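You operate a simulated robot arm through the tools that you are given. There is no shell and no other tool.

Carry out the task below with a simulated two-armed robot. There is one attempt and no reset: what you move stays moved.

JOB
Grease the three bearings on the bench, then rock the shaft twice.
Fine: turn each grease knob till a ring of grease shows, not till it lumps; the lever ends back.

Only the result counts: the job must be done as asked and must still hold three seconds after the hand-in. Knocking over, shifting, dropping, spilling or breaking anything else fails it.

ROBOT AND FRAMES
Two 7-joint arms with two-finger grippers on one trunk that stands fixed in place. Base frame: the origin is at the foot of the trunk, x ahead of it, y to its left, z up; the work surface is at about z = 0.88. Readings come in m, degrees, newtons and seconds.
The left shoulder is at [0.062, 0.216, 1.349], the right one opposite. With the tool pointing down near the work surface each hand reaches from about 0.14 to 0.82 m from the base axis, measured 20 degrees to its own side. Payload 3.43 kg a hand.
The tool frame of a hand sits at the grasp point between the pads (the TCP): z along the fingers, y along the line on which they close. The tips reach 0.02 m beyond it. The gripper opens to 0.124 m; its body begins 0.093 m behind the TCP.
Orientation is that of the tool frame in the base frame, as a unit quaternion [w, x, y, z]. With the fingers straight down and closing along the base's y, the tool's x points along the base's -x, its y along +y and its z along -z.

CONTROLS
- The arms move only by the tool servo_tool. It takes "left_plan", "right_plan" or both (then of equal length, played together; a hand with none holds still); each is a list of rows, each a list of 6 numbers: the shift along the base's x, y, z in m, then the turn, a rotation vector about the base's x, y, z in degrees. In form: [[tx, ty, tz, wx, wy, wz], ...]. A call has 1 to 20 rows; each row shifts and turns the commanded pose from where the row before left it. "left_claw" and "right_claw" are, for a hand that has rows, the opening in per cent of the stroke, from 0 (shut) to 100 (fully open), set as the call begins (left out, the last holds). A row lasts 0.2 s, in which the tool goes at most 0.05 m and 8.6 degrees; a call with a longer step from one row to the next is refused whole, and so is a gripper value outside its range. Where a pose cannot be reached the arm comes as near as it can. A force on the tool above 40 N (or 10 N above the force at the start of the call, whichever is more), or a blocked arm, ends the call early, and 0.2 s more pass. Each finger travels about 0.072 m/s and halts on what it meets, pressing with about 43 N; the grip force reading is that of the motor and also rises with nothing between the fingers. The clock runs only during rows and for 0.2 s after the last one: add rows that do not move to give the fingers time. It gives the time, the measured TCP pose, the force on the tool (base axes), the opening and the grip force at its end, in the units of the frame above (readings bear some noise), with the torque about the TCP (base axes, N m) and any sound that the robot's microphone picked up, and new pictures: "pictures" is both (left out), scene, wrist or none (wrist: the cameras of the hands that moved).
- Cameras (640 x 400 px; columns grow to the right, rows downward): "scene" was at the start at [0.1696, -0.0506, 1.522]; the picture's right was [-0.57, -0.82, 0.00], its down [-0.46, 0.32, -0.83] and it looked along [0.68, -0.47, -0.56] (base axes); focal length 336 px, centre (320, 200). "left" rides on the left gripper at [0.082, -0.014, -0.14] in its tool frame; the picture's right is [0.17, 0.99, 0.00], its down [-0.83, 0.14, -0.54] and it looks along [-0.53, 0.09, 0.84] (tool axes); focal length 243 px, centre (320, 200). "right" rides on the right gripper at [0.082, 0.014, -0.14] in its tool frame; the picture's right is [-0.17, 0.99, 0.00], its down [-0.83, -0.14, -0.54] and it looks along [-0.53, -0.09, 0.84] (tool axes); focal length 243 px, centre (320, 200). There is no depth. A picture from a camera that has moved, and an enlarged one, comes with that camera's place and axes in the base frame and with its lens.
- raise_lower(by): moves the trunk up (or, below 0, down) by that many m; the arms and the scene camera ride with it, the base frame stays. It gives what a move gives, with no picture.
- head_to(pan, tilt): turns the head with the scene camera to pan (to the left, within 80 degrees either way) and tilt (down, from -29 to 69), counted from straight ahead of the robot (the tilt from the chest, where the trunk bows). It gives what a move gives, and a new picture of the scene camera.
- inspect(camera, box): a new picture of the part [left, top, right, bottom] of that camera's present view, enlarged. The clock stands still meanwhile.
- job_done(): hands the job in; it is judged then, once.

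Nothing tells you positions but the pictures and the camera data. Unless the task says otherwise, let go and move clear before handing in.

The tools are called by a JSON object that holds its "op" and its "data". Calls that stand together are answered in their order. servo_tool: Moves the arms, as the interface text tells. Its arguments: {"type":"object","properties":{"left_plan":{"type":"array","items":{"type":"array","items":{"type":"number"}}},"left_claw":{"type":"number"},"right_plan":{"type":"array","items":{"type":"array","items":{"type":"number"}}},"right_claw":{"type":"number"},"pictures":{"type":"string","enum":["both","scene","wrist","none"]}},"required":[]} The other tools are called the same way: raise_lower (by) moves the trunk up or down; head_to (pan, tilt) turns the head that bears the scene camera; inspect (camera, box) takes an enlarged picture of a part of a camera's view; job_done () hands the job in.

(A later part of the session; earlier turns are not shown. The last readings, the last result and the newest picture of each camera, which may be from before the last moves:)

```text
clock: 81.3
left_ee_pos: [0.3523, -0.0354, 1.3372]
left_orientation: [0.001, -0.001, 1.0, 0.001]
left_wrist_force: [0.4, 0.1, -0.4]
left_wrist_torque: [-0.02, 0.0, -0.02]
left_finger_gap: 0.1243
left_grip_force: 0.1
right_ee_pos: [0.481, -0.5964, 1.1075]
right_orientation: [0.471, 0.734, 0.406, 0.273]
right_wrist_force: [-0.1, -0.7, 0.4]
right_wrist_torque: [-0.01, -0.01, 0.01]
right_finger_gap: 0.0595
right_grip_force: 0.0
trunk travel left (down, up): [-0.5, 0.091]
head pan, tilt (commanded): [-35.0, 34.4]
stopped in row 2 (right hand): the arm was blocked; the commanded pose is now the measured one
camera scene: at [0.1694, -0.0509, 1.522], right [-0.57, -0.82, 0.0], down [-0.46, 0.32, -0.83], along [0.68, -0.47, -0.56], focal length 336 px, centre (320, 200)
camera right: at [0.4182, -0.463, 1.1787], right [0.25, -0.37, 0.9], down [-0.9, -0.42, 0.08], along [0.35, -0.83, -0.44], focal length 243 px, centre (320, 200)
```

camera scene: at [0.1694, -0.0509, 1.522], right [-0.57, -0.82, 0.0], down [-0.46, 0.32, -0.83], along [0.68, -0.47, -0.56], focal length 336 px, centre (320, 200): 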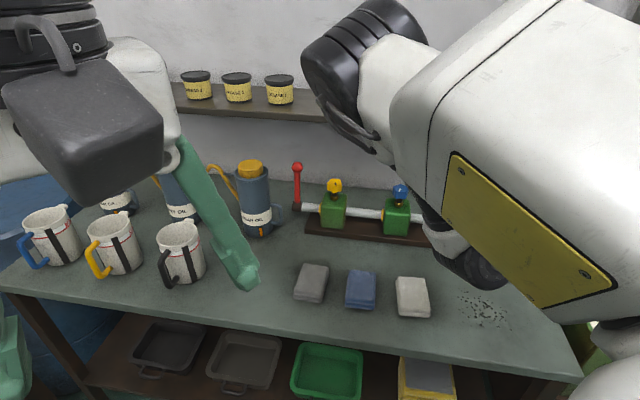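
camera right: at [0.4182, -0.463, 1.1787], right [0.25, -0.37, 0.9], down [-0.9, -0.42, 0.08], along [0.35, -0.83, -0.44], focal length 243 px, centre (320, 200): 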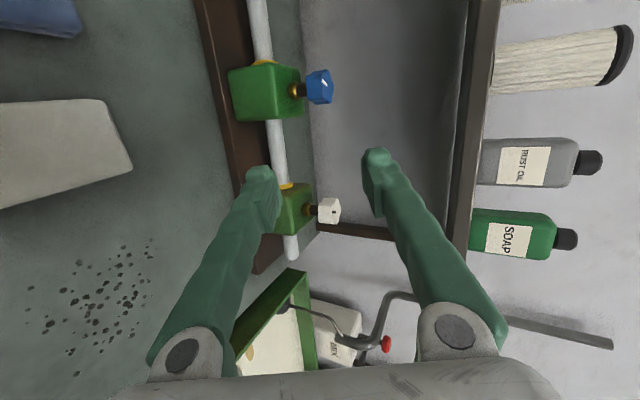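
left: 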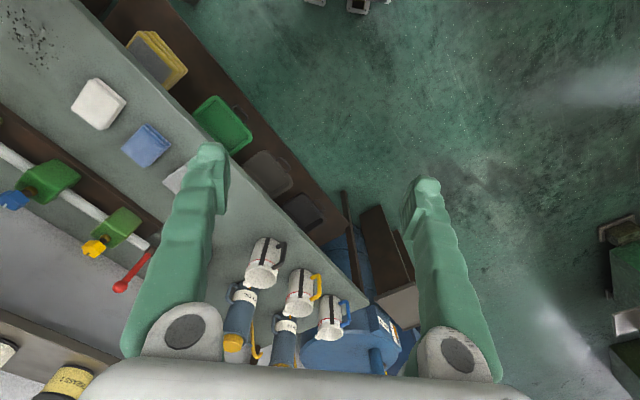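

The wrist is unwinding its roll joint steadily in one direction. I'll help it along by commanding that same roll explicitly about the tool axis.

{"op": "servo_tool", "data": {"right_plan": [[0, 0, 0.002, 6.26, -3.76, -3.26], [0, 0, 0.002, 6.26, -3.76, -3.26], [0, 0, 0.002, 6.26, -3.76, -3.26], [0, 0, 0.002, 6.26, -3.76, -3.26], [0, 0, 0.002, 6.26, -3.76, -3.26], [0, 0, 0, 0, 0, 0]], "pictures": "both"}}

```text
clock: 82.0
left_ee_pos: [0.3531, -0.0356, 1.337]
left_orientation: [0.001, 0.0, 1.0, -0.001]
left_wrist_force: [0.5, -0.3, 0.5]
left_wrist_torque: [0.05, -0.02, -0.02]
left_finger_gap: 0.124
left_grip_force: 0.0
right_ee_pos: [0.4656, -0.584, 1.0729]
right_orientation: [0.37, 0.826, 0.209, 0.37]
right_wrist_force: [-0.3, -0.1, -0.2]
right_wrist_torque: [-0.01, 0.0, 0.0]
right_finger_gap: 0.0596
right_grip_force: 0.0
trunk travel left (down, up): [-0.5, 0.091]
head pan, tilt (commanded): [-35.0, 34.4]
stopped in row 3 (right hand): the arm was blocked; the commanded pose is now the measured one
camera scene: at [0.1693, -0.0511, 1.522], right [-0.57, -0.82, 0.0], down [-0.46, 0.32, -0.83], along [0.68, -0.47, -0.56], focal length 336 px, centre (320, 200)
camera right: at [0.4118, -0.4781, 1.1854], right [-0.04, -0.73, 0.68], down [-0.95, -0.18, -0.24], along [0.3, -0.66, -0.69], focal length 243 px, centre (320, 200)
```

scene: 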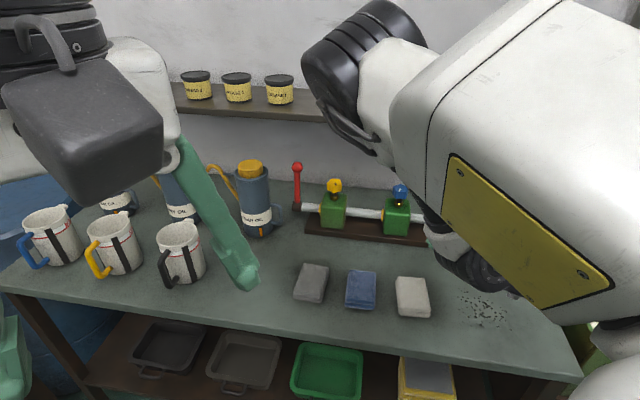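
right: 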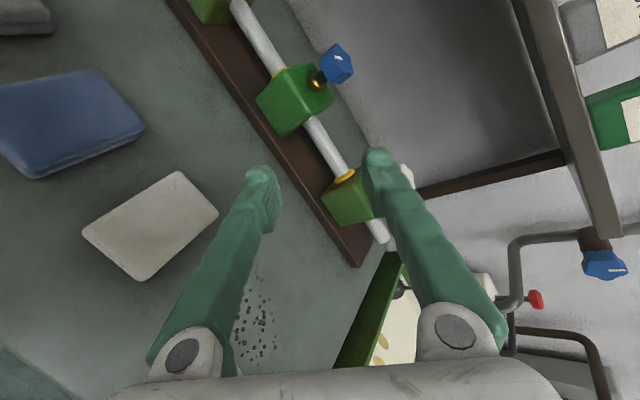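

The roll is going smoothly. I'll continue toward 180°, raising the hand slightly at the same time.

{"op": "servo_tool", "data": {"right_plan": [[0, 0, 0.006, 6.13, -3.65, -3.6], [0, 0, 0.006, 6.13, -3.65, -3.6], [0, 0, 0.006, 6.13, -3.65, -3.6], [0, 0, 0.006, 6.13, -3.65, -3.6], [0, 0, 0.006, 6.13, -3.65, -3.6], [0, 0, 0, 0, 0, 0]], "pictures": "none"}}

{"op": "servo_tool", "data": {"right_plan": [[0, 0, 0, 0, 0, 0], [0, 0, 0, 0, 0, 0]], "pictures": "both"}}

```text
clock: 82.6
left_ee_pos: [0.3534, -0.035, 1.3382]
left_orientation: [0.0, -0.001, 1.0, 0.0]
left_wrist_force: [0.2, 0.1, 0.4]
left_wrist_torque: [0.0, 0.0, 0.0]
left_finger_gap: 0.1241
left_grip_force: 0.0
right_ee_pos: [0.4516, -0.5713, 1.0517]
right_orientation: [0.254, 0.862, -0.014, 0.438]
right_wrist_force: [0.2, 0.2, -1.4]
right_wrist_torque: [0.02, -0.02, -0.01]
right_finger_gap: 0.0597
right_grip_force: 0.1
trunk travel left (down, up): [-0.5, 0.091]
head pan, tilt (commanded): [-35.0, 34.4]
stopped in row 2 (right hand): the arm was blocked; the commanded pose is now the measured one
```

```text
clock: 83.2
left_ee_pos: [0.353, -0.0335, 1.3375]
left_orientation: [0.001, 0.0, 1.0, 0.0]
left_wrist_force: [1.0, -0.1, -0.2]
left_wrist_torque: [-0.02, -0.03, -0.01]
left_finger_gap: 0.1238
left_grip_force: 0.0
right_ee_pos: [0.4504, -0.5685, 1.0516]
right_orientation: [0.253, 0.864, -0.014, 0.436]
right_wrist_force: [-1.0, -0.3, -0.2]
right_wrist_torque: [-0.02, -0.01, 0.0]
right_finger_gap: 0.0594
right_grip_force: 0.0
trunk travel left (down, up): [-0.5, 0.091]
head pan, tilt (commanded): [-35.0, 34.4]
camera scene: at [0.1694, -0.0509, 1.5219], right [-0.57, -0.82, 0.0], down [-0.46, 0.32, -0.83], along [0.68, -0.47, -0.56], focal length 336 px, centre (320, 200)
camera right: at [0.3939, -0.5041, 1.1884], right [-0.34, -0.89, 0.29], down [-0.88, 0.2, -0.43], along [0.32, -0.4, -0.86], focal length 243 px, centre (320, 200)
```

scene: 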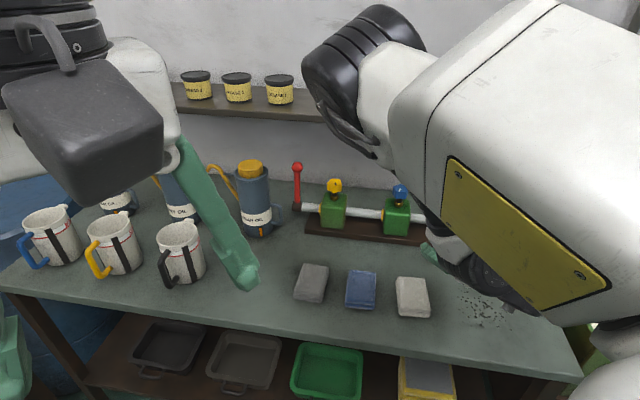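
right: 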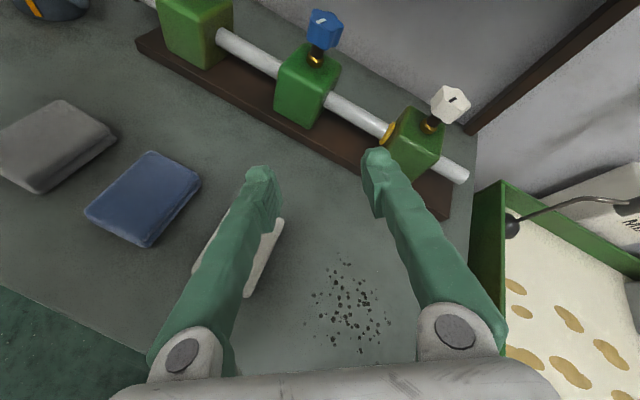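

The hand is now rolled about 155° with its camera on top. I'll test whether translation behaves here.

{"op": "servo_tool", "data": {"right_plan": [[0.005, -0.005, 0.01, 0, 0, 0], [0.005, -0.005, 0.01, 0, 0, 0], [0.005, -0.005, 0.01, 0, 0, 0], [0, 0, 0, 0, 0, 0]], "pictures": "none"}}

```text
clock: 83.7
left_ee_pos: [0.3526, -0.036, 1.3375]
left_orientation: [0.002, -0.001, 1.0, 0.0]
left_wrist_force: [-0.3, 0.7, 0.5]
left_wrist_torque: [-0.01, 0.04, -0.01]
left_finger_gap: 0.1237
left_grip_force: 0.1
right_ee_pos: [0.4516, -0.5815, 1.058]
right_orientation: [0.187, 0.848, -0.156, 0.471]
right_wrist_force: [-0.1, -0.5, -0.2]
right_wrist_torque: [-0.01, 0.0, 0.01]
right_finger_gap: 0.0595
right_grip_force: 0.0
trunk travel left (down, up): [-0.5, 0.091]
head pan, tilt (commanded): [-35.0, 34.4]
stopped in row 2 (right hand): the arm was blocked; the commanded pose is now the measured one
```

It's still unwinding in the same direction, so I'll keep commanding the roll through.

{"op": "servo_tool", "data": {"right_plan": [[0, 0, 0.004, 6.3, -3.95, -4.1], [0, 0, 0.004, 6.3, -3.95, -4.1], [0, 0, 0.004, 6.3, -3.95, -4.1], [0, 0, 0.004, 6.3, -3.95, -4.1], [0, 0, 0.004, 6.3, -3.95, -4.1], [0, 0, 0, 0, 0, 0]], "pictures": "none"}}

{"op": "servo_tool", "data": {"right_plan": [[0, 0, 0.004, 6.3, -3.95, -4.1], [0, 0, 0.004, 6.3, -3.95, -4.1], [0, 0, 0.004, 6.3, -3.95, -4.1], [0, 0, 0.004, 6.3, -3.95, -4.1], [0, 0, 0.004, 6.3, -3.95, -4.1], [0, 0, 0, 0, 0, 0]], "pictures": "both"}}

```text
clock: 84.3
left_ee_pos: [0.3525, -0.0352, 1.3377]
left_orientation: [0.0, -0.001, 1.0, -0.001]
left_wrist_force: [0.4, -0.1, 0.0]
left_wrist_torque: [0.07, 0.0, -0.03]
left_finger_gap: 0.124
left_grip_force: 0.1
right_ee_pos: [0.4409, -0.5613, 1.0334]
right_orientation: [0.054, 0.791, -0.368, 0.485]
right_wrist_force: [0.0, 0.6, 0.6]
right_wrist_torque: [0.0, -0.04, 0.03]
right_finger_gap: 0.0592
right_grip_force: 0.1
trunk travel left (down, up): [-0.5, 0.091]
head pan, tilt (commanded): [-35.0, 34.4]
stopped in row 2 (right hand): the arm was blocked; the commanded pose is now the measured one
```

```text
clock: 84.8
left_ee_pos: [0.3531, -0.0351, 1.338]
left_orientation: [0.001, -0.001, 1.0, 0.0]
left_wrist_force: [-0.5, 0.4, -0.1]
left_wrist_torque: [0.02, 0.01, 0.02]
left_finger_gap: 0.1242
left_grip_force: 0.1
right_ee_pos: [0.4376, -0.5411, 1.0175]
right_orientation: [-0.084, 0.673, -0.562, 0.472]
right_wrist_force: [0.2, -0.1, 0.1]
right_wrist_torque: [-0.01, -0.03, 0.02]
right_finger_gap: 0.0596
right_grip_force: 0.0
trunk travel left (down, up): [-0.5, 0.091]
head pan, tilt (commanded): [-35.0, 34.4]
stopped in row 2 (right hand): the arm was blocked; the commanded pose is now the measured one
camera scene: at [0.1692, -0.0514, 1.522], right [-0.57, -0.82, 0.0], down [-0.46, 0.32, -0.83], along [0.68, -0.47, -0.56], focal length 336 px, centre (320, 200)
camera right: at [0.3188, -0.556, 1.1292], right [-0.66, -0.21, -0.72], down [-0.24, 0.97, -0.07], along [0.72, 0.12, -0.69], focal length 243 px, centre (320, 200)
```

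scene: 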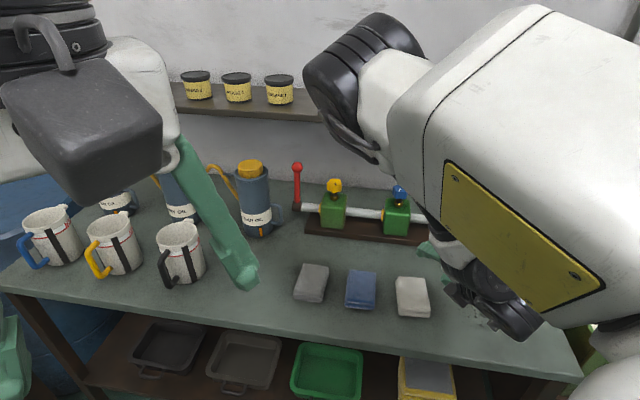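
right: 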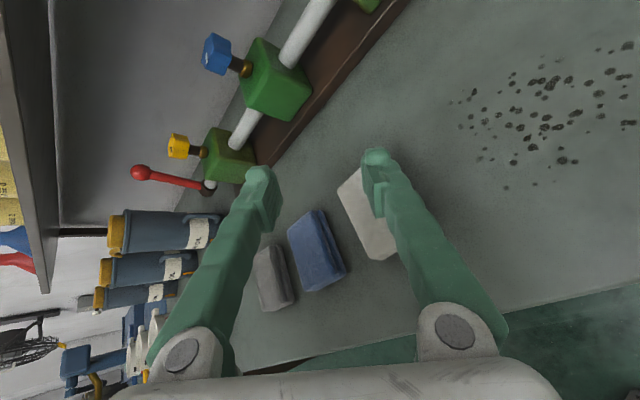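

The roll is at about 240°. I'll keep going, with more lift to counter the sag.

{"op": "servo_tool", "data": {"right_plan": [[0, 0, 0.025, 6.3, -3.8, -4.2], [0, 0, 0.025, 6.3, -3.8, -4.2], [0, 0, 0.02, 6.3, -3.8, -4.2], [0, 0, 0.01, 6.3, -3.8, -4.2], [0, 0, 0.004, 6.3, -3.8, -4.2], [0, 0, 0, 0, 0, 0]], "pictures": "none"}}

{"op": "servo_tool", "data": {"right_plan": [[0, 0, 0.025, 6.3, -3.8, -4.2], [0, 0, 0.025, 6.3, -3.8, -4.2], [0, 0, 0.02, 6.3, -3.8, -4.2], [0, 0, 0.01, 6.3, -3.8, -4.2], [0, 0, 0.004, 6.3, -3.8, -4.2], [0, 0, 0, 0, 0, 0]], "pictures": "both"}}

```text
clock: 85.3
left_ee_pos: [0.3541, -0.0348, 1.3387]
left_orientation: [0.002, 0.0, 1.0, 0.0]
left_wrist_force: [-0.8, 1.0, -0.2]
left_wrist_torque: [-0.01, 0.0, 0.01]
left_finger_gap: 0.124
left_grip_force: 0.0
right_ee_pos: [0.412, -0.5452, 1.0229]
right_orientation: [0.169, -0.534, 0.704, -0.437]
right_wrist_force: [0.1, -0.2, 0.0]
right_wrist_torque: [-0.01, -0.04, 0.01]
right_finger_gap: 0.0594
right_grip_force: 0.1
right hand out of reach, approached as far as the arm can: row 2
trunk travel left (down, up): [-0.5, 0.091]
head pan, tilt (commanded): [-35.0, 34.4]
stopped in row 2 (right hand): the arm was blocked; the commanded pose is now the measured one
```

```text
clock: 85.8
left_ee_pos: [0.3544, -0.0347, 1.3383]
left_orientation: [0.002, -0.001, 1.0, 0.0]
left_wrist_force: [0.4, -0.8, 0.3]
left_wrist_torque: [-0.01, 0.0, 0.02]
left_finger_gap: 0.1242
left_grip_force: 0.1
right_ee_pos: [0.4072, -0.5644, 1.0418]
right_orientation: [0.234, -0.403, 0.785, -0.409]
right_wrist_force: [0.2, 0.3, -0.1]
right_wrist_torque: [0.01, -0.03, 0.01]
right_finger_gap: 0.0597
right_grip_force: 0.1
right hand out of reach, approached as far as the arm can: row 1, 2
trunk travel left (down, up): [-0.5, 0.091]
head pan, tilt (commanded): [-35.0, 34.4]
stopped in row 2 (right hand): the arm was blocked; the commanded pose is now the measured one
camera scene: at [0.1692, -0.0513, 1.522], right [-0.57, -0.82, 0.0], down [-0.46, 0.32, -0.83], along [0.68, -0.47, -0.56], focal length 336 px, centre (320, 200)
camera right: at [0.2573, -0.5645, 1.106], right [-0.34, 0.47, -0.81], down [0.16, 0.88, 0.44], along [0.93, 0.02, -0.37], focal length 243 px, centre (320, 200)
```

scene: 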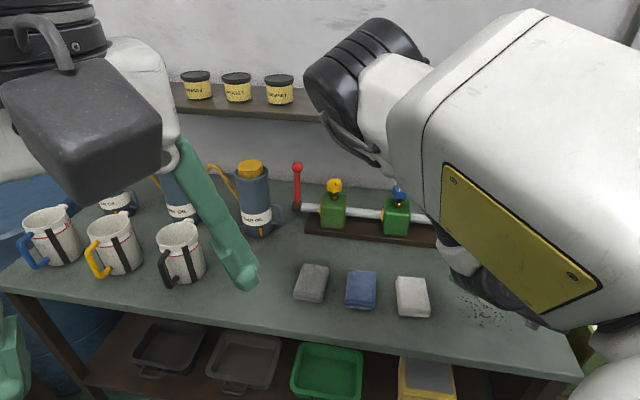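
right: 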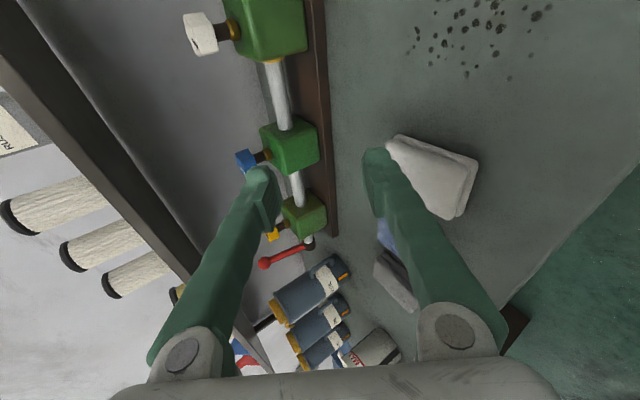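

About 65° more and the hand is upright again. I'll continue the roll, with slight lift and outward motion.

{"op": "servo_tool", "data": {"right_plan": [[0.006, -0.006, 0.006, 5.8, -3.75, -4.6], [0.006, -0.006, 0.006, 5.8, -3.75, -4.6], [0.006, -0.006, 0.006, 5.8, -3.75, -4.6], [0.006, -0.006, 0.006, 5.8, -3.75, -4.6], [0, 0, 0, 0, 0, 0]], "pictures": "none"}}

{"op": "servo_tool", "data": {"right_plan": [[0.006, -0.006, 0.006, 5.8, -3.75, -4.6], [0.006, -0.006, 0.006, 5.8, -3.75, -4.6], [0.006, -0.006, 0.006, 5.8, -3.75, -4.6], [0.006, -0.006, 0.006, 5.8, -3.75, -4.6], [0, 0, 0, 0, 0, 0]], "pictures": "both"}}

```text
clock: 87.0
left_ee_pos: [0.3551, -0.0339, 1.3381]
left_orientation: [0.001, -0.001, 1.0, 0.001]
left_wrist_force: [0.3, 0.1, 0.3]
left_wrist_torque: [-0.01, -0.04, -0.02]
left_finger_gap: 0.1241
left_grip_force: 0.1
right_ee_pos: [0.3889, -0.5534, 1.0158]
right_orientation: [0.335, -0.185, 0.865, -0.326]
right_wrist_force: [0.1, -1.0, -0.3]
right_wrist_torque: [0.02, 0.04, 0.02]
right_finger_gap: 0.0594
right_grip_force: 0.0
right hand out of reach, approached as far as the arm can: row 1, 2, 3, 4
trunk travel left (down, up): [-0.5, 0.091]
head pan, tilt (commanded): [-35.0, 34.4]
```

```text
clock: 88.2
left_ee_pos: [0.3535, -0.0352, 1.3377]
left_orientation: [0.001, -0.001, 1.0, 0.0]
left_wrist_force: [-0.2, 0.3, -0.4]
left_wrist_torque: [0.03, -0.03, 0.0]
left_finger_gap: 0.1239
left_grip_force: 0.1
right_ee_pos: [0.3561, -0.537, 0.9765]
right_orientation: [0.371, -0.085, 0.879, -0.289]
right_wrist_force: [-0.4, 1.0, 0.4]
right_wrist_torque: [0.01, -0.01, 0.02]
right_finger_gap: 0.0594
right_grip_force: 0.0
right hand out of reach, approached as far as the arm can: row 1, 2, 3, 4
trunk travel left (down, up): [-0.5, 0.091]
head pan, tilt (commanded): [-35.0, 34.4]
camera scene: at [0.1697, -0.0509, 1.5219], right [-0.57, -0.82, 0.0], down [-0.46, 0.32, -0.82], along [0.68, -0.47, -0.57], focal length 336 px, centre (320, 200)
camera right: at [0.2003, -0.4942, 0.9977], right [0.18, 0.87, -0.46], down [0.2, 0.43, 0.88], along [0.96, -0.25, -0.1], focal length 243 px, centre (320, 200)
```

scene: 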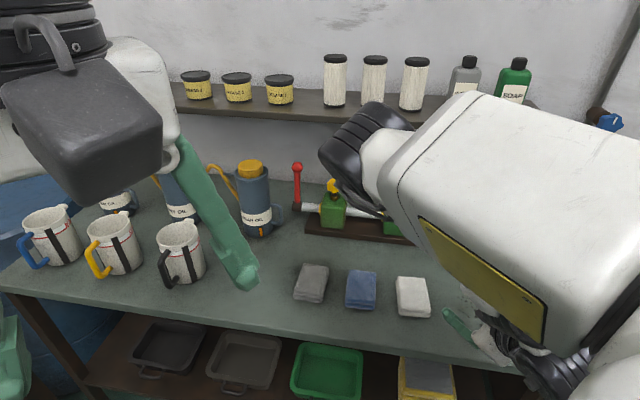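
right: 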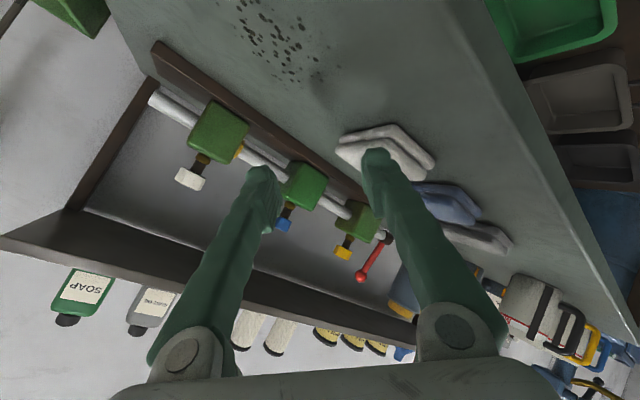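

The hand has sagged low (z≈0.98) near the bench's front edge with the arm fully folded. I must push it forward and up now, without any rotation.

{"op": "servo_tool", "data": {"right_plan": [[0.015, -0.01, 0.03, 0, 0, 0], [0.02, -0.01, 0.03, 0, 0, 0], [0.02, -0.01, 0.03, 0, 0, 0], [0.02, -0.01, 0.03, 0, 0, 0], [0, 0, 0, 0, 0, 0]], "pictures": "both"}}

```text
clock: 89.4
left_ee_pos: [0.3535, -0.0335, 1.3386]
left_orientation: [0.002, -0.001, 1.0, 0.0]
left_wrist_force: [-0.4, 0.0, 0.5]
left_wrist_torque: [-0.02, 0.02, 0.01]
left_finger_gap: 0.1241
left_grip_force: 0.1
right_ee_pos: [0.3786, -0.5432, 1.0011]
right_orientation: [0.371, -0.085, 0.879, -0.289]
right_wrist_force: [-0.6, -0.1, 0.8]
right_wrist_torque: [0.01, 0.02, 0.01]
right_finger_gap: 0.0591
right_grip_force: 0.0
right hand out of reach, approached as far as the arm can: row 1, 2, 3, 4
trunk travel left (down, up): [-0.5, 0.091]
head pan, tilt (commanded): [-35.0, 34.4]
camera scene: at [0.1696, -0.0506, 1.5219], right [-0.57, -0.82, 0.0], down [-0.46, 0.32, -0.83], along [0.68, -0.47, -0.56], focal length 336 px, centre (320, 200)
camera right: at [0.2234, -0.4999, 1.0227], right [0.18, 0.87, -0.46], down [0.2, 0.43, 0.88], along [0.96, -0.25, -0.1], focal length 243 px, centre (320, 200)
```

scene: 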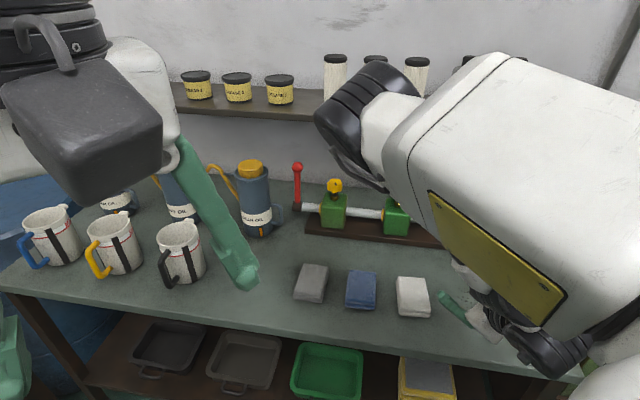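
right: 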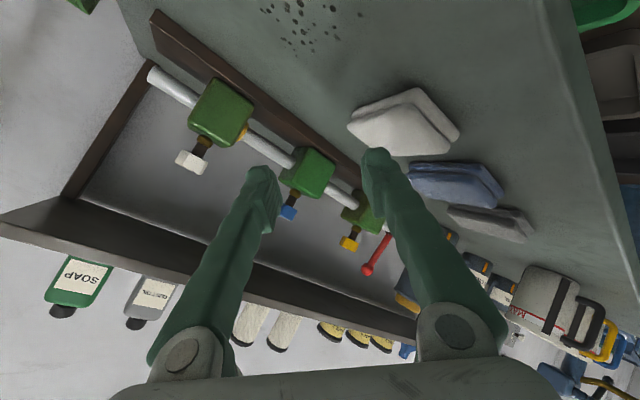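

Progress without rolling, but still cramped. Pointing the tool more downward should let the wrist move away from the body and unfold the arm, so I'll pitch down while lifting.

{"op": "servo_tool", "data": {"right_plan": [[0.01, -0.005, 0.02, 4.2, 6.7, 0], [0.01, -0.005, 0.02, 4.2, 6.7, 0], [0.01, -0.005, 0.02, 4.2, 6.7, 0], [0.01, -0.005, 0.02, 4.2, 6.7, 0], [0.01, -0.005, 0.02, 4.2, 6.7, 0], [0, 0, 0, 0, 0, 0]], "pictures": "both"}}

```text
clock: 90.8
left_ee_pos: [0.3533, -0.0341, 1.3381]
left_orientation: [0.0, -0.001, 1.0, 0.0]
left_wrist_force: [-0.8, -0.6, -0.4]
left_wrist_torque: [0.0, 0.01, 0.0]
left_finger_gap: 0.1238
left_grip_force: 0.1
right_ee_pos: [0.3785, -0.5437, 1.0013]
right_orientation: [0.371, -0.084, 0.878, -0.289]
right_wrist_force: [0.9, -0.1, 0.4]
right_wrist_torque: [-0.01, 0.01, -0.01]
right_finger_gap: 0.0596
right_grip_force: 0.1
right hand out of reach, approached as far as the arm can: row 1, 2, 3, 4, 5
trunk travel left (down, up): [-0.5, 0.091]
head pan, tilt (commanded): [-35.0, 34.4]
camera scene: at [0.1696, -0.0506, 1.5219], right [-0.57, -0.82, 0.0], down [-0.46, 0.32, -0.83], along [0.68, -0.47, -0.56], focal length 336 px, centre (320, 200)
camera right: at [0.2233, -0.4999, 1.0226], right [0.18, 0.87, -0.46], down [0.2, 0.43, 0.88], along [0.96, -0.25, -0.1], focal length 243 px, centre (320, 200)
```

scene: 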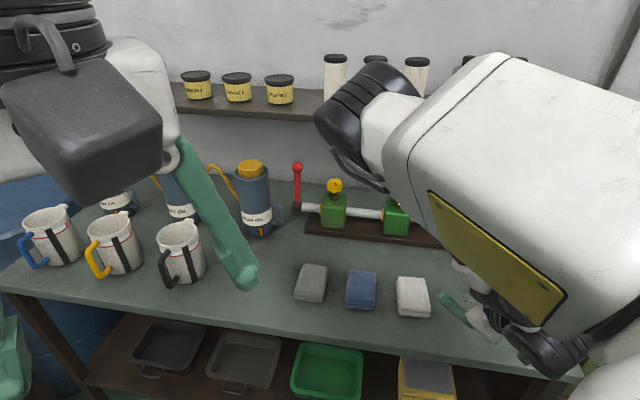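
right: 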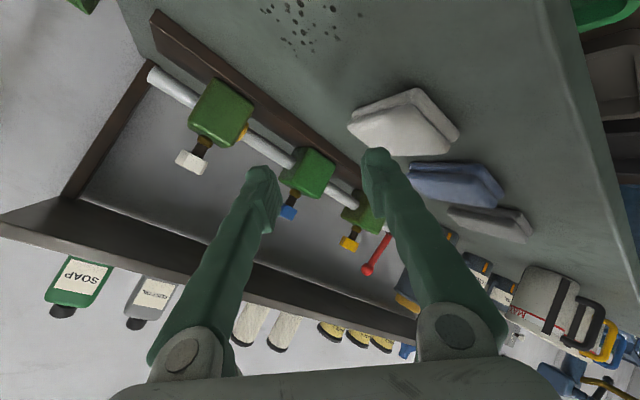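

The wrist won't pitch down from here. Pure translation did work a little, so I'll try translating outward to the right and up.

{"op": "servo_tool", "data": {"right_plan": [[0.0, -0.03, 0.01, 0, 0, 0], [0.0, -0.03, 0.01, 0, 0, 0], [0.0, -0.03, 0.01, 0, 0, 0], [0.0, -0.03, 0.01, 0, 0, 0], [0, 0, 0, 0, 0, 0]], "pictures": "scene"}}

```text
clock: 92.0
left_ee_pos: [0.3527, -0.035, 1.3377]
left_orientation: [0.001, -0.001, 1.0, -0.001]
left_wrist_force: [-0.8, -0.1, 1.0]
left_wrist_torque: [0.01, 0.01, 0.02]
left_finger_gap: 0.1239
left_grip_force: 0.1
right_ee_pos: [0.3777, -0.5426, 1.003]
right_orientation: [0.371, -0.084, 0.878, -0.289]
right_wrist_force: [0.4, -0.4, 0.7]
right_wrist_torque: [0.03, -0.02, -0.02]
right_finger_gap: 0.0596
right_grip_force: 0.2
right hand out of reach, approached as far as the arm can: row 1, 2, 3, 4
trunk travel left (down, up): [-0.5, 0.091]
head pan, tilt (commanded): [-35.0, 34.4]
camera scene: at [0.1696, -0.0506, 1.5219], right [-0.57, -0.82, 0.0], down [-0.46, 0.32, -0.83], along [0.68, -0.47, -0.56], focal length 336 px, centre (320, 200)
```

scene: 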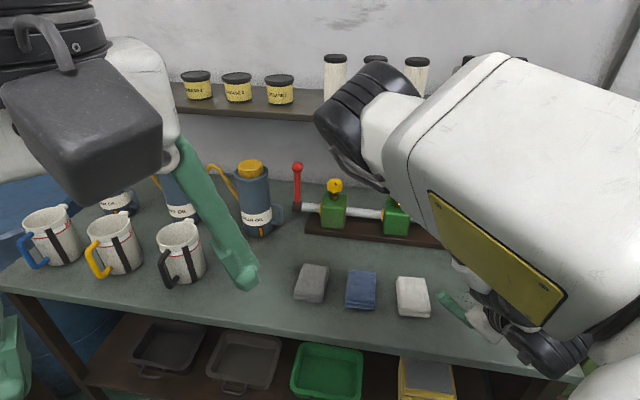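

The solver is stuck at a limit in that direction. I'll probe a few single small directions to find which ones are free.

{"op": "servo_tool", "data": {"right_plan": [[0.0, 0.0, 0.0, 0, 0, -6], [0, 0, 0, 0, 0, 0]], "pictures": "none"}}

{"op": "servo_tool", "data": {"right_plan": [[0.0, 0.0, 0.0, -4.2, -6.7, 0], [0, 0, 0, 0, 0, 0]], "pictures": "none"}}

{"op": "servo_tool", "data": {"right_plan": [[0.0, 0.0, 0.02, 0, 0, 0], [0, 0, 0, 0, 0, 0]], "pictures": "none"}}

{"op": "servo_tool", "data": {"right_plan": [[0.02, 0.0, 0.0, 0, 0, 0], [0, 0, 0, 0, 0, 0]], "pictures": "none"}}

```text
clock: 92.6
left_ee_pos: [0.3526, -0.0342, 1.3379]
left_orientation: [0.001, -0.001, 1.0, 0.0]
left_wrist_force: [0.0, -0.9, -0.1]
left_wrist_torque: [0.02, 0.0, -0.01]
left_finger_gap: 0.124
left_grip_force: 0.0
right_ee_pos: [0.3751, -0.5496, 1.0005]
right_orientation: [0.359, -0.049, 0.881, -0.304]
right_wrist_force: [-0.4, 0.1, 0.0]
right_wrist_torque: [-0.02, 0.03, -0.01]
right_finger_gap: 0.0593
right_grip_force: 0.3
right hand out of reach, approached as far as the arm can: row 1
trunk travel left (down, up): [-0.5, 0.091]
head pan, tilt (commanded): [-35.0, 34.4]
```

```text
clock: 93.2
left_ee_pos: [0.3539, -0.0331, 1.337]
left_orientation: [0.001, -0.001, 1.0, -0.001]
left_wrist_force: [-0.4, -0.2, -0.7]
left_wrist_torque: [0.0, 0.0, -0.04]
left_finger_gap: 0.1241
left_grip_force: 0.0
right_ee_pos: [0.3757, -0.5489, 1.0011]
right_orientation: [0.405, -0.034, 0.847, -0.342]
right_wrist_force: [-0.6, 0.6, 0.1]
right_wrist_torque: [0.01, 0.03, 0.04]
right_finger_gap: 0.0593
right_grip_force: 0.1
trunk travel left (down, up): [-0.5, 0.091]
head pan, tilt (commanded): [-35.0, 34.4]
```

```text
clock: 93.8
left_ee_pos: [0.3537, -0.0345, 1.3372]
left_orientation: [0.001, -0.001, 1.0, 0.0]
left_wrist_force: [0.3, -0.5, 0.4]
left_wrist_torque: [0.0, 0.01, -0.03]
left_finger_gap: 0.1242
left_grip_force: 0.0
right_ee_pos: [0.3757, -0.5492, 1.0119]
right_orientation: [0.405, -0.033, 0.847, -0.342]
right_wrist_force: [0.2, -0.2, 0.3]
right_wrist_torque: [0.01, 0.02, 0.02]
right_finger_gap: 0.0598
right_grip_force: 0.1
right hand out of reach, approached as far as the arm can: row 1
trunk travel left (down, up): [-0.5, 0.091]
head pan, tilt (commanded): [-35.0, 34.4]
```

```text
clock: 94.4
left_ee_pos: [0.3529, -0.0339, 1.3374]
left_orientation: [0.001, -0.002, 1.0, 0.001]
left_wrist_force: [-0.1, 0.9, 0.3]
left_wrist_torque: [0.01, 0.0, 0.01]
left_finger_gap: 0.124
left_grip_force: 0.0
right_ee_pos: [0.3948, -0.5496, 1.0118]
right_orientation: [0.404, -0.035, 0.848, -0.341]
right_wrist_force: [-0.9, 0.0, -0.1]
right_wrist_torque: [0.01, 0.02, -0.02]
right_finger_gap: 0.0596
right_grip_force: 0.1
trunk travel left (down, up): [-0.5, 0.091]
head pan, tilt (commanded): [-35.0, 34.4]
```

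Forward and pitch-up are free. I'll move forward first to unfold the arm, then lift.

{"op": "servo_tool", "data": {"right_plan": [[0.025, 0.0, 0.0, 0, 0, 0], [0.025, 0.0, 0.003, 0, 0, 0], [0.025, 0.0, 0.003, 0, 0, 0], [0.025, 0.0, 0.003, 0, 0, 0], [0.025, 0.0, 0.005, 0, 0, 0], [0, 0, 0, 0, 0, 0]], "pictures": "both"}}

```text
clock: 95.8
left_ee_pos: [0.3538, -0.0346, 1.3374]
left_orientation: [0.002, -0.001, 1.0, 0.0]
left_wrist_force: [0.9, 0.6, -1.1]
left_wrist_torque: [0.01, -0.01, 0.0]
left_finger_gap: 0.1239
left_grip_force: 0.1
right_ee_pos: [0.4749, -0.552, 1.0315]
right_orientation: [0.405, -0.034, 0.847, -0.342]
right_wrist_force: [-1.0, 0.6, 0.0]
right_wrist_torque: [0.03, 0.02, -0.02]
right_finger_gap: 0.0595
right_grip_force: 0.1
right hand out of reach, approached as far as the arm can: row 4, 5
trunk travel left (down, up): [-0.5, 0.091]
head pan, tilt (commanded): [-35.0, 34.4]
camera scene: at [0.1702, -0.0506, 1.5218], right [-0.57, -0.82, 0.0], down [-0.46, 0.32, -0.82], along [0.68, -0.47, -0.57], focal length 336 px, centre (320, 200)
camera right: at [0.3234, -0.492, 1.0293], right [0.33, 0.81, -0.49], down [0.14, 0.47, 0.87], along [0.93, -0.35, 0.04], focal length 243 px, centre (320, 200)
```

scene: 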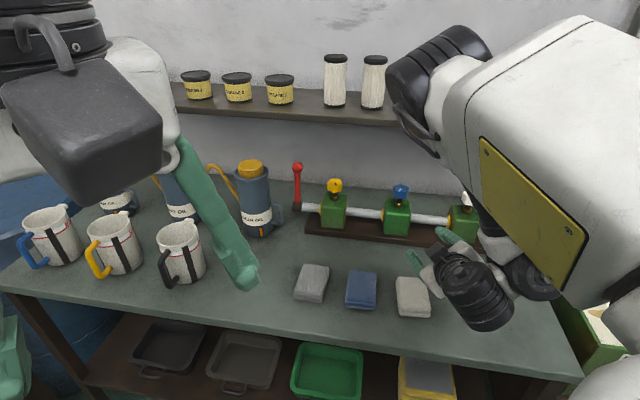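
right: 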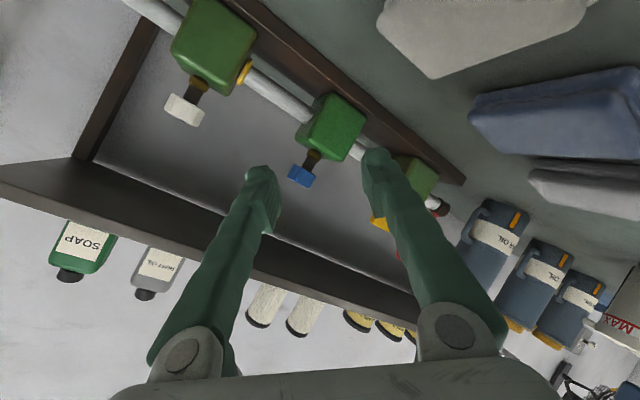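

Unfolding well. Now I'll take out the remaining ~33° roll while continuing slightly forward and up.

{"op": "servo_tool", "data": {"right_plan": [[0.008, -0.004, 0.01, 4.3, -3.3, -2.6], [0.008, -0.004, 0.01, 4.3, -3.3, -2.6], [0.008, -0.004, 0.01, 4.3, -3.3, -2.6], [0.008, -0.004, 0.01, 4.3, -3.3, -2.6], [0.008, -0.004, 0.01, 4.3, -3.3, -2.6], [0, 0, 0, 0, 0, 0]], "pictures": "both"}}

```text
clock: 97.2
left_ee_pos: [0.3533, -0.0339, 1.3373]
left_orientation: [0.001, -0.001, 1.0, 0.0]
left_wrist_force: [0.4, 0.7, -0.7]
left_wrist_torque: [-0.01, 0.02, 0.04]
left_finger_gap: 0.124
left_grip_force: 0.1
right_ee_pos: [0.4758, -0.5691, 1.0799]
right_orientation: [0.481, 0.186, 0.827, -0.222]
right_wrist_force: [0.2, 0.3, -0.3]
right_wrist_torque: [0.01, -0.01, 0.0]
right_finger_gap: 0.0597
right_grip_force: 0.1
right hand out of reach, approached as far as the arm can: row 1, 2, 3, 4, 5
trunk travel left (down, up): [-0.5, 0.091]
head pan, tilt (commanded): [-35.0, 34.4]
camera scene: at [0.1699, -0.0505, 1.5219], right [-0.57, -0.82, 0.0], down [-0.46, 0.32, -0.83], along [0.68, -0.47, -0.57], focal length 336 px, centre (320, 200)
camera right: at [0.3451, -0.4736, 1.0674], right [0.59, 0.81, -0.04], down [-0.07, 0.1, 0.99], along [0.8, -0.58, 0.12], focal length 243 px, centre (320, 200)
```

scene: 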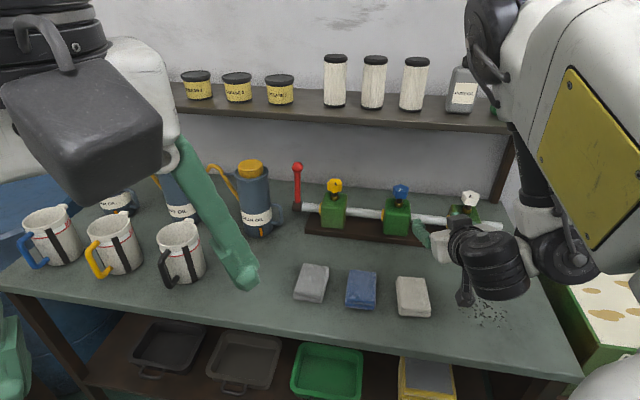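
right: 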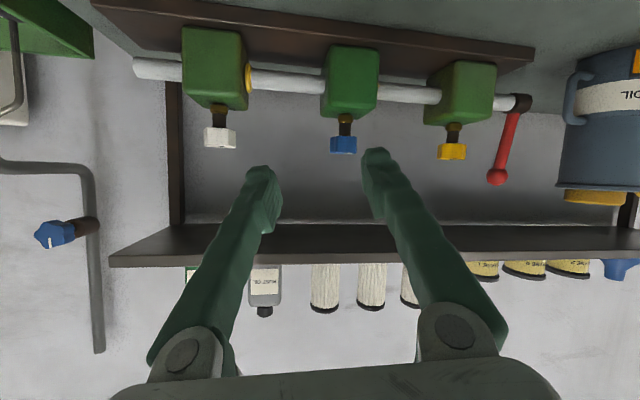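

The hand is upright, the elbow is swinging out to the upper right as originally, and all rings are visible. I'll extend farther forward before going left.

{"op": "servo_tool", "data": {"right_plan": [[0.02, -0.01, 0.006, 0, 0, 0], [0.02, -0.01, 0.006, 0, 0, 0], [0.02, -0.01, 0.006, 0, 0, 0], [0.02, -0.01, 0.006, 0, 0, 0], [0, 0, 0, 0, 0, 0]], "pictures": "both"}}

```text
clock: 98.4
left_ee_pos: [0.3543, -0.0343, 1.3371]
left_orientation: [0.001, 0.0, 1.0, 0.0]
left_wrist_force: [-0.2, 0.1, 0.4]
left_wrist_torque: [0.0, 0.02, 0.0]
left_finger_gap: 0.1237
left_grip_force: 0.0
right_ee_pos: [0.4729, -0.5803, 1.0857]
right_orientation: [0.481, 0.184, 0.828, -0.222]
right_wrist_force: [0.3, 0.2, -0.3]
right_wrist_torque: [0.02, 0.04, -0.02]
right_finger_gap: 0.0595
right_grip_force: 0.1
right hand out of reach, approached as far as the arm can: row 1, 2, 3, 4
trunk travel left (down, up): [-0.5, 0.091]
head pan, tilt (commanded): [-35.0, 34.4]
camera scene: at [0.1698, -0.0504, 1.5219], right [-0.57, -0.82, 0.0], down [-0.46, 0.32, -0.83], along [0.68, -0.47, -0.56], focal length 336 px, centre (320, 200)
camera right: at [0.3427, -0.4843, 1.0723], right [0.59, 0.81, -0.04], down [-0.07, 0.1, 0.99], along [0.8, -0.58, 0.12], focal length 243 px, centre (320, 200)
```

scene: 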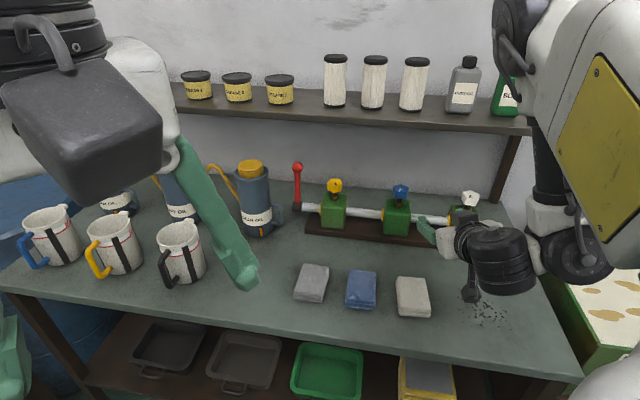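
right: 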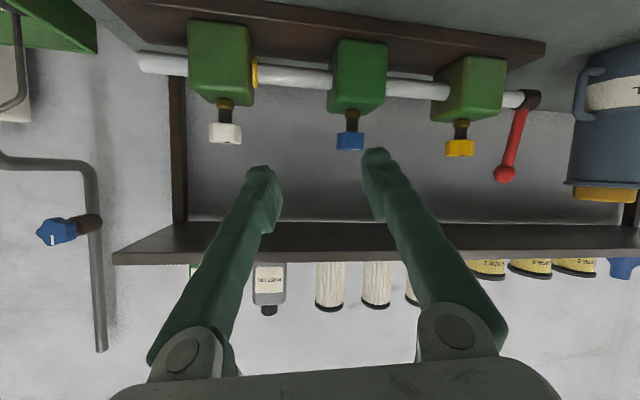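

The elbow keeps moving right. I'll continue right and slightly up with a clockwise yaw, back to the roomy pose I had at the right end, and from there extend outward.

{"op": "servo_tool", "data": {"right_plan": [[-0.005, -0.03, 0.012, 0, 0, -4], [-0.005, -0.03, 0.012, 0, 0, -4], [-0.005, -0.03, 0.012, 0, 0, -4], [0.0, -0.03, 0.012, 0, 0, -4], [0.0, -0.03, 0.01, 0, 0, -2], [0, 0, 0, 0, 0, 0]], "pictures": "both"}}

```text
clock: 99.8
left_ee_pos: [0.3533, -0.0355, 1.3374]
left_orientation: [0.002, -0.001, 1.0, 0.0]
left_wrist_force: [-0.9, -0.4, 0.5]
left_wrist_torque: [0.01, -0.03, 0.0]
left_finger_gap: 0.1239
left_grip_force: 0.1
right_ee_pos: [0.3988, -0.6753, 1.1179]
right_orientation: [0.44, 0.314, 0.787, -0.297]
right_wrist_force: [-0.3, 0.8, 0.1]
right_wrist_torque: [0.0, 0.01, 0.02]
right_finger_gap: 0.0596
right_grip_force: 0.1
right hand out of reach, approached as far as the arm can: row 1, 2, 3, 4, 5
trunk travel left (down, up): [-0.5, 0.091]
head pan, tilt (commanded): [-35.0, 34.4]
camera scene: at [0.1684, -0.0512, 1.5221], right [-0.57, -0.82, 0.0], down [-0.46, 0.32, -0.83], along [0.68, -0.47, -0.56], focal length 336 px, centre (320, 200)
camera right: at [0.3053, -0.5446, 1.1045], right [0.81, 0.58, -0.04], down [-0.03, 0.12, 0.99], along [0.58, -0.81, 0.12], focal length 243 px, centre (320, 200)
```

scene: 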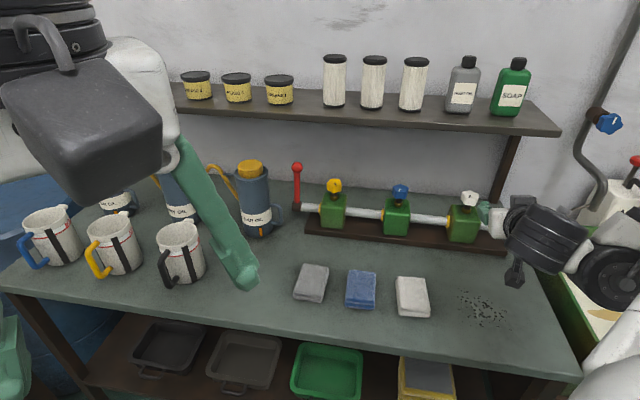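
right: 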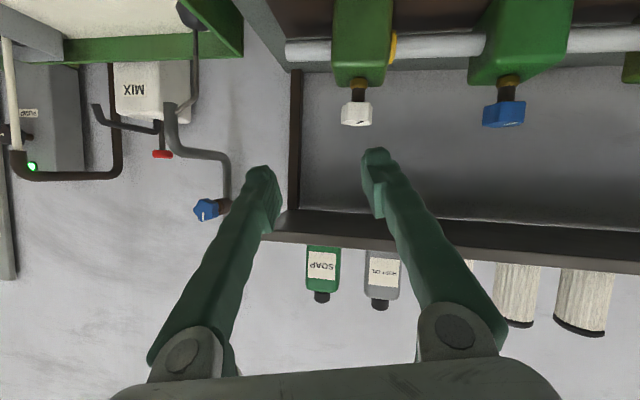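

Now the arm is coming in from the right side as it did when I greased white. I'll extend toward the white pre-grasp pose, at a safe height.

{"op": "servo_tool", "data": {"right_plan": [[0.02, -0.016, 0.0, 0, 0, 0], [0.02, -0.016, 0.0, 0, 0, 0], [0.02, -0.016, 0.0, 0, 0, 0], [0.02, -0.016, 0.0, 0, 0, 0], [0, 0, 0, 0, 0, 0]], "pictures": "scene"}}

```text
clock: 101.0
left_ee_pos: [0.3532, -0.0352, 1.3382]
left_orientation: [0.001, 0.0, 1.0, 0.0]
left_wrist_force: [-0.9, 0.6, 0.4]
left_wrist_torque: [-0.04, -0.03, -0.02]
left_finger_gap: 0.124
left_grip_force: 0.0
right_ee_pos: [0.3996, -0.6801, 1.1089]
right_orientation: [0.44, 0.313, 0.788, -0.296]
right_wrist_force: [-0.5, 0.2, 0.4]
right_wrist_torque: [-0.02, -0.01, -0.02]
right_finger_gap: 0.0597
right_grip_force: 0.0
right hand out of reach, approached as far as the arm can: row 1, 2, 3, 4
trunk travel left (down, up): [-0.5, 0.091]
head pan, tilt (commanded): [-35.0, 34.4]
camera scene: at [0.1693, -0.0509, 1.522], right [-0.57, -0.82, 0.0], down [-0.46, 0.32, -0.83], along [0.68, -0.47, -0.56], focal length 336 px, centre (320, 200)
```

scene: 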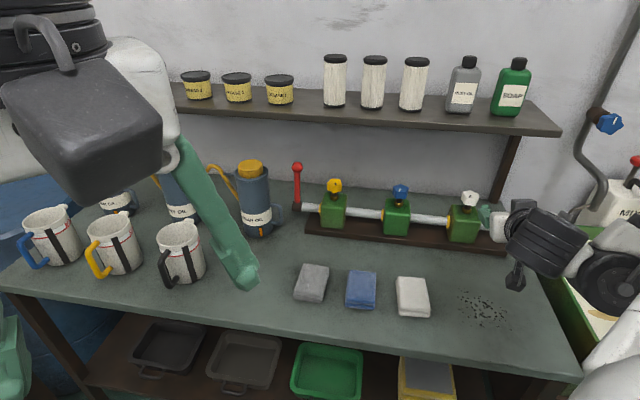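

That direction is blocked at this orientation. I'll restore the earlier working tool attitude (more downward, no roll) and try again.

{"op": "servo_tool", "data": {"right_plan": [[0, 0, 0, 2.8, -4.1, -2.4], [0, 0, 0, 2.8, -4.1, -2.4], [0, 0, 0.003, 5.0, 3.4, 0], [0, 0, 0.003, 5.0, 3.4, 0], [0, 0, 0, 0, 0, 0]], "pictures": "none"}}

{"op": "servo_tool", "data": {"right_plan": [[0.015, -0.012, 0.0, 0, 0, 0], [0.015, -0.012, 0.0, 0, 0, 0], [0.015, -0.012, 0.0, 0, 0, 0], [0, 0, 0, 0, 0, 0]], "pictures": "both"}}

```text
clock: 102.2
left_ee_pos: [0.3538, -0.0338, 1.3395]
left_orientation: [0.001, -0.001, 1.0, 0.0]
left_wrist_force: [0.1, 0.3, -0.3]
left_wrist_torque: [0.0, 0.0, 0.0]
left_finger_gap: 0.1241
left_grip_force: 0.1
right_ee_pos: [0.3718, -0.6427, 1.0831]
right_orientation: [0.413, 0.404, 0.785, -0.224]
right_wrist_force: [0.7, 0.4, -0.4]
right_wrist_torque: [0.01, 0.01, 0.0]
right_finger_gap: 0.0594
right_grip_force: 0.0
right hand out of reach, approached as far as the arm can: row 3, 4
trunk travel left (down, up): [-0.5, 0.091]
head pan, tilt (commanded): [-35.0, 34.4]
```

```text
clock: 103.2
left_ee_pos: [0.3536, -0.0349, 1.3376]
left_orientation: [0.001, -0.002, 1.0, 0.0]
left_wrist_force: [-0.3, 0.6, 0.9]
left_wrist_torque: [-0.02, -0.02, 0.01]
left_finger_gap: 0.124
left_grip_force: 0.1
right_ee_pos: [0.3705, -0.642, 1.0838]
right_orientation: [0.412, 0.405, 0.785, -0.224]
right_wrist_force: [0.1, -0.2, 0.2]
right_wrist_torque: [0.01, 0.01, -0.03]
right_finger_gap: 0.0595
right_grip_force: 0.0
right hand out of reach, approached as far as the arm can: row 1, 2, 3
trunk travel left (down, up): [-0.5, 0.091]
head pan, tilt (commanded): [-35.0, 34.4]
camera scene: at [0.1696, -0.0507, 1.5219], right [-0.57, -0.82, 0.0], down [-0.46, 0.32, -0.83], along [0.68, -0.47, -0.56], focal length 336 px, centre (320, 200)
camera right: at [0.2895, -0.5019, 1.0937], right [0.86, 0.49, 0.12], down [-0.09, -0.08, 0.99], along [0.5, -0.87, -0.03], focal length 243 px, centre (320, 200)
```

scene: 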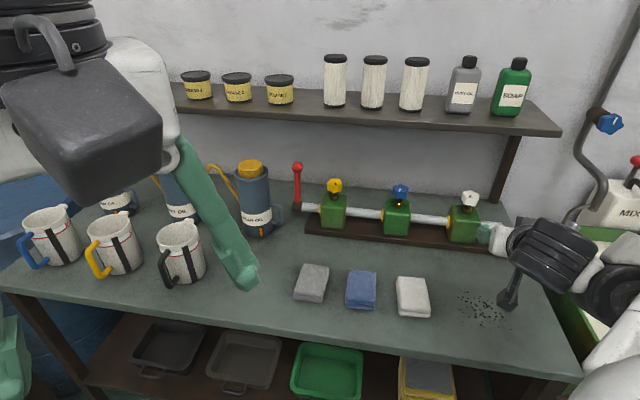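
right: 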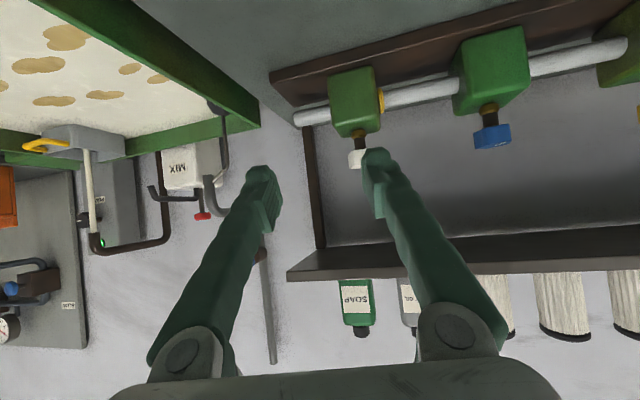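

Stuck again at some joint limit. I'll turn the head to the right to see the real arm posture before choosing a way out.

{"op": "head_to", "data": {"pan": -75, "tilt": 35}}

```text
clock: 104.3
left_ee_pos: [0.3536, -0.0343, 1.3377]
left_orientation: [0.001, -0.002, 1.0, 0.0]
left_wrist_force: [-0.3, 0.2, 0.0]
left_wrist_torque: [-0.01, -0.04, -0.01]
left_finger_gap: 0.1241
left_grip_force: 0.1
right_ee_pos: [0.3703, -0.6427, 1.0849]
right_orientation: [0.412, 0.404, 0.785, -0.224]
right_wrist_force: [-0.3, -0.1, 0.3]
right_wrist_torque: [-0.03, 0.01, 0.03]
right_finger_gap: 0.0595
right_grip_force: 0.1
trunk travel left (down, up): [-0.5, 0.091]
head pan, tilt (commanded): [-75.0, 35.0]
camera scene: at [0.1201, -0.085, 1.521], right [-0.97, -0.26, 0.0], down [-0.15, 0.55, -0.82], along [0.21, -0.79, -0.57], focal length 336 px, centre (320, 200)
```

scene: 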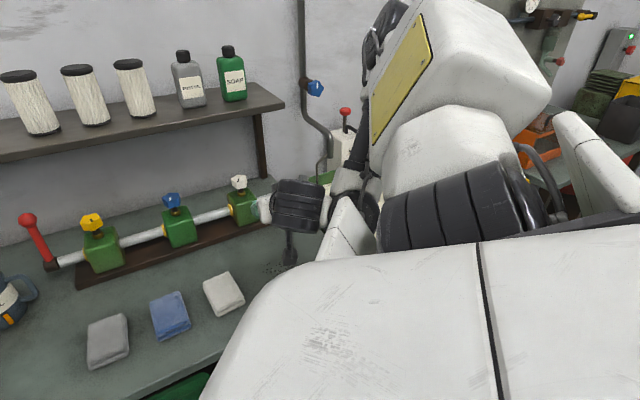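

The elbow is up and to the right of the shoulder, much like the original posture, so only the wrist seems to be near a limit. I'll probe a few single directions again.

{"op": "servo_tool", "data": {"right_plan": [[0.02, 0.0, 0.0, 0, 0, 0], [0, 0, 0, 0, 0, 0]], "pictures": "none"}}

{"op": "servo_tool", "data": {"right_plan": [[0.0, -0.02, 0.0, 0, 0, 0], [0, 0, 0, 0, 0, 0]], "pictures": "none"}}

{"op": "servo_tool", "data": {"right_plan": [[0.0, 0.0, 0.02, 0, 0, 0], [0, 0, 0, 0, 0, 0]], "pictures": "none"}}

{"op": "servo_tool", "data": {"right_plan": [[0.0, 0.0, 0.0, 0, 0, 6], [0, 0, 0, 0, 0, 0]], "pictures": "none"}}

{"op": "servo_tool", "data": {"right_plan": [[0.0, 0.0, 0.0, -5.2, -3.0, 0], [0, 0, 0, 0, 0, 0]], "pictures": "none"}}

```text
clock: 104.9
left_ee_pos: [0.3528, -0.0343, 1.3383]
left_orientation: [0.0, -0.001, 1.0, 0.0]
left_wrist_force: [0.3, 0.6, 0.8]
left_wrist_torque: [0.01, 0.02, 0.02]
left_finger_gap: 0.1241
left_grip_force: 0.0
right_ee_pos: [0.3708, -0.6428, 1.0843]
right_orientation: [0.412, 0.405, 0.785, -0.225]
right_wrist_force: [0.6, 0.5, 0.0]
right_wrist_torque: [0.03, 0.01, 0.01]
right_finger_gap: 0.0597
right_grip_force: 0.0
right hand out of reach, approached as far as the arm can: row 1
trunk travel left (down, up): [-0.5, 0.091]
head pan, tilt (commanded): [-75.0, 35.0]
```

```text
clock: 105.5
left_ee_pos: [0.3535, -0.0349, 1.3386]
left_orientation: [0.001, -0.001, 1.0, 0.0]
left_wrist_force: [1.2, 0.2, 0.0]
left_wrist_torque: [0.01, -0.01, -0.02]
left_finger_gap: 0.1239
left_grip_force: 0.0
right_ee_pos: [0.3683, -0.6484, 1.0757]
right_orientation: [0.413, 0.404, 0.784, -0.226]
right_wrist_force: [0.0, -0.1, -0.1]
right_wrist_torque: [-0.03, -0.06, -0.01]
right_finger_gap: 0.0595
right_grip_force: 0.1
right hand out of reach, approached as far as the arm can: row 1
trunk travel left (down, up): [-0.5, 0.091]
head pan, tilt (commanded): [-75.0, 35.0]
```

```text
clock: 106.1
left_ee_pos: [0.3535, -0.0358, 1.3379]
left_orientation: [0.001, 0.0, 1.0, 0.0]
left_wrist_force: [0.4, 0.1, 0.1]
left_wrist_torque: [0.03, 0.0, 0.0]
left_finger_gap: 0.124
left_grip_force: 0.1
right_ee_pos: [0.371, -0.6444, 1.0858]
right_orientation: [0.414, 0.404, 0.784, -0.225]
right_wrist_force: [0.6, 0.2, 1.0]
right_wrist_torque: [-0.04, -0.04, 0.04]
right_finger_gap: 0.0592
right_grip_force: 0.1
right hand out of reach, approached as far as the arm can: row 1
trunk travel left (down, up): [-0.5, 0.091]
head pan, tilt (commanded): [-75.0, 35.0]
```

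```text
clock: 106.7
left_ee_pos: [0.3536, -0.0352, 1.3384]
left_orientation: [0.001, -0.002, 1.0, 0.001]
left_wrist_force: [0.2, 0.1, -0.9]
left_wrist_torque: [0.01, 0.02, -0.03]
left_finger_gap: 0.1238
left_grip_force: 0.1
right_ee_pos: [0.3761, -0.6347, 1.0714]
right_orientation: [0.425, 0.362, 0.804, -0.205]
right_wrist_force: [-0.2, -0.1, 0.3]
right_wrist_torque: [-0.03, -0.01, -0.01]
right_finger_gap: 0.0593
right_grip_force: 0.1
right hand out of reach, approached as far as the arm can: row 1
trunk travel left (down, up): [-0.5, 0.091]
head pan, tilt (commanded): [-75.0, 35.0]
```

```text
clock: 107.3
left_ee_pos: [0.3528, -0.0353, 1.3379]
left_orientation: [0.0, -0.001, 1.0, 0.001]
left_wrist_force: [-0.3, -0.5, 0.0]
left_wrist_torque: [0.01, 0.02, 0.0]
left_finger_gap: 0.1242
left_grip_force: 0.0
right_ee_pos: [0.3849, -0.6208, 1.0675]
right_orientation: [0.434, 0.356, 0.802, -0.205]
right_wrist_force: [-0.3, -0.2, -0.7]
right_wrist_torque: [0.01, 0.01, -0.03]
right_finger_gap: 0.0597
right_grip_force: 0.0
right hand out of reach, approached as far as the arm can: row 1
trunk travel left (down, up): [-0.5, 0.091]
head pan, tilt (commanded): [-75.0, 35.0]
```

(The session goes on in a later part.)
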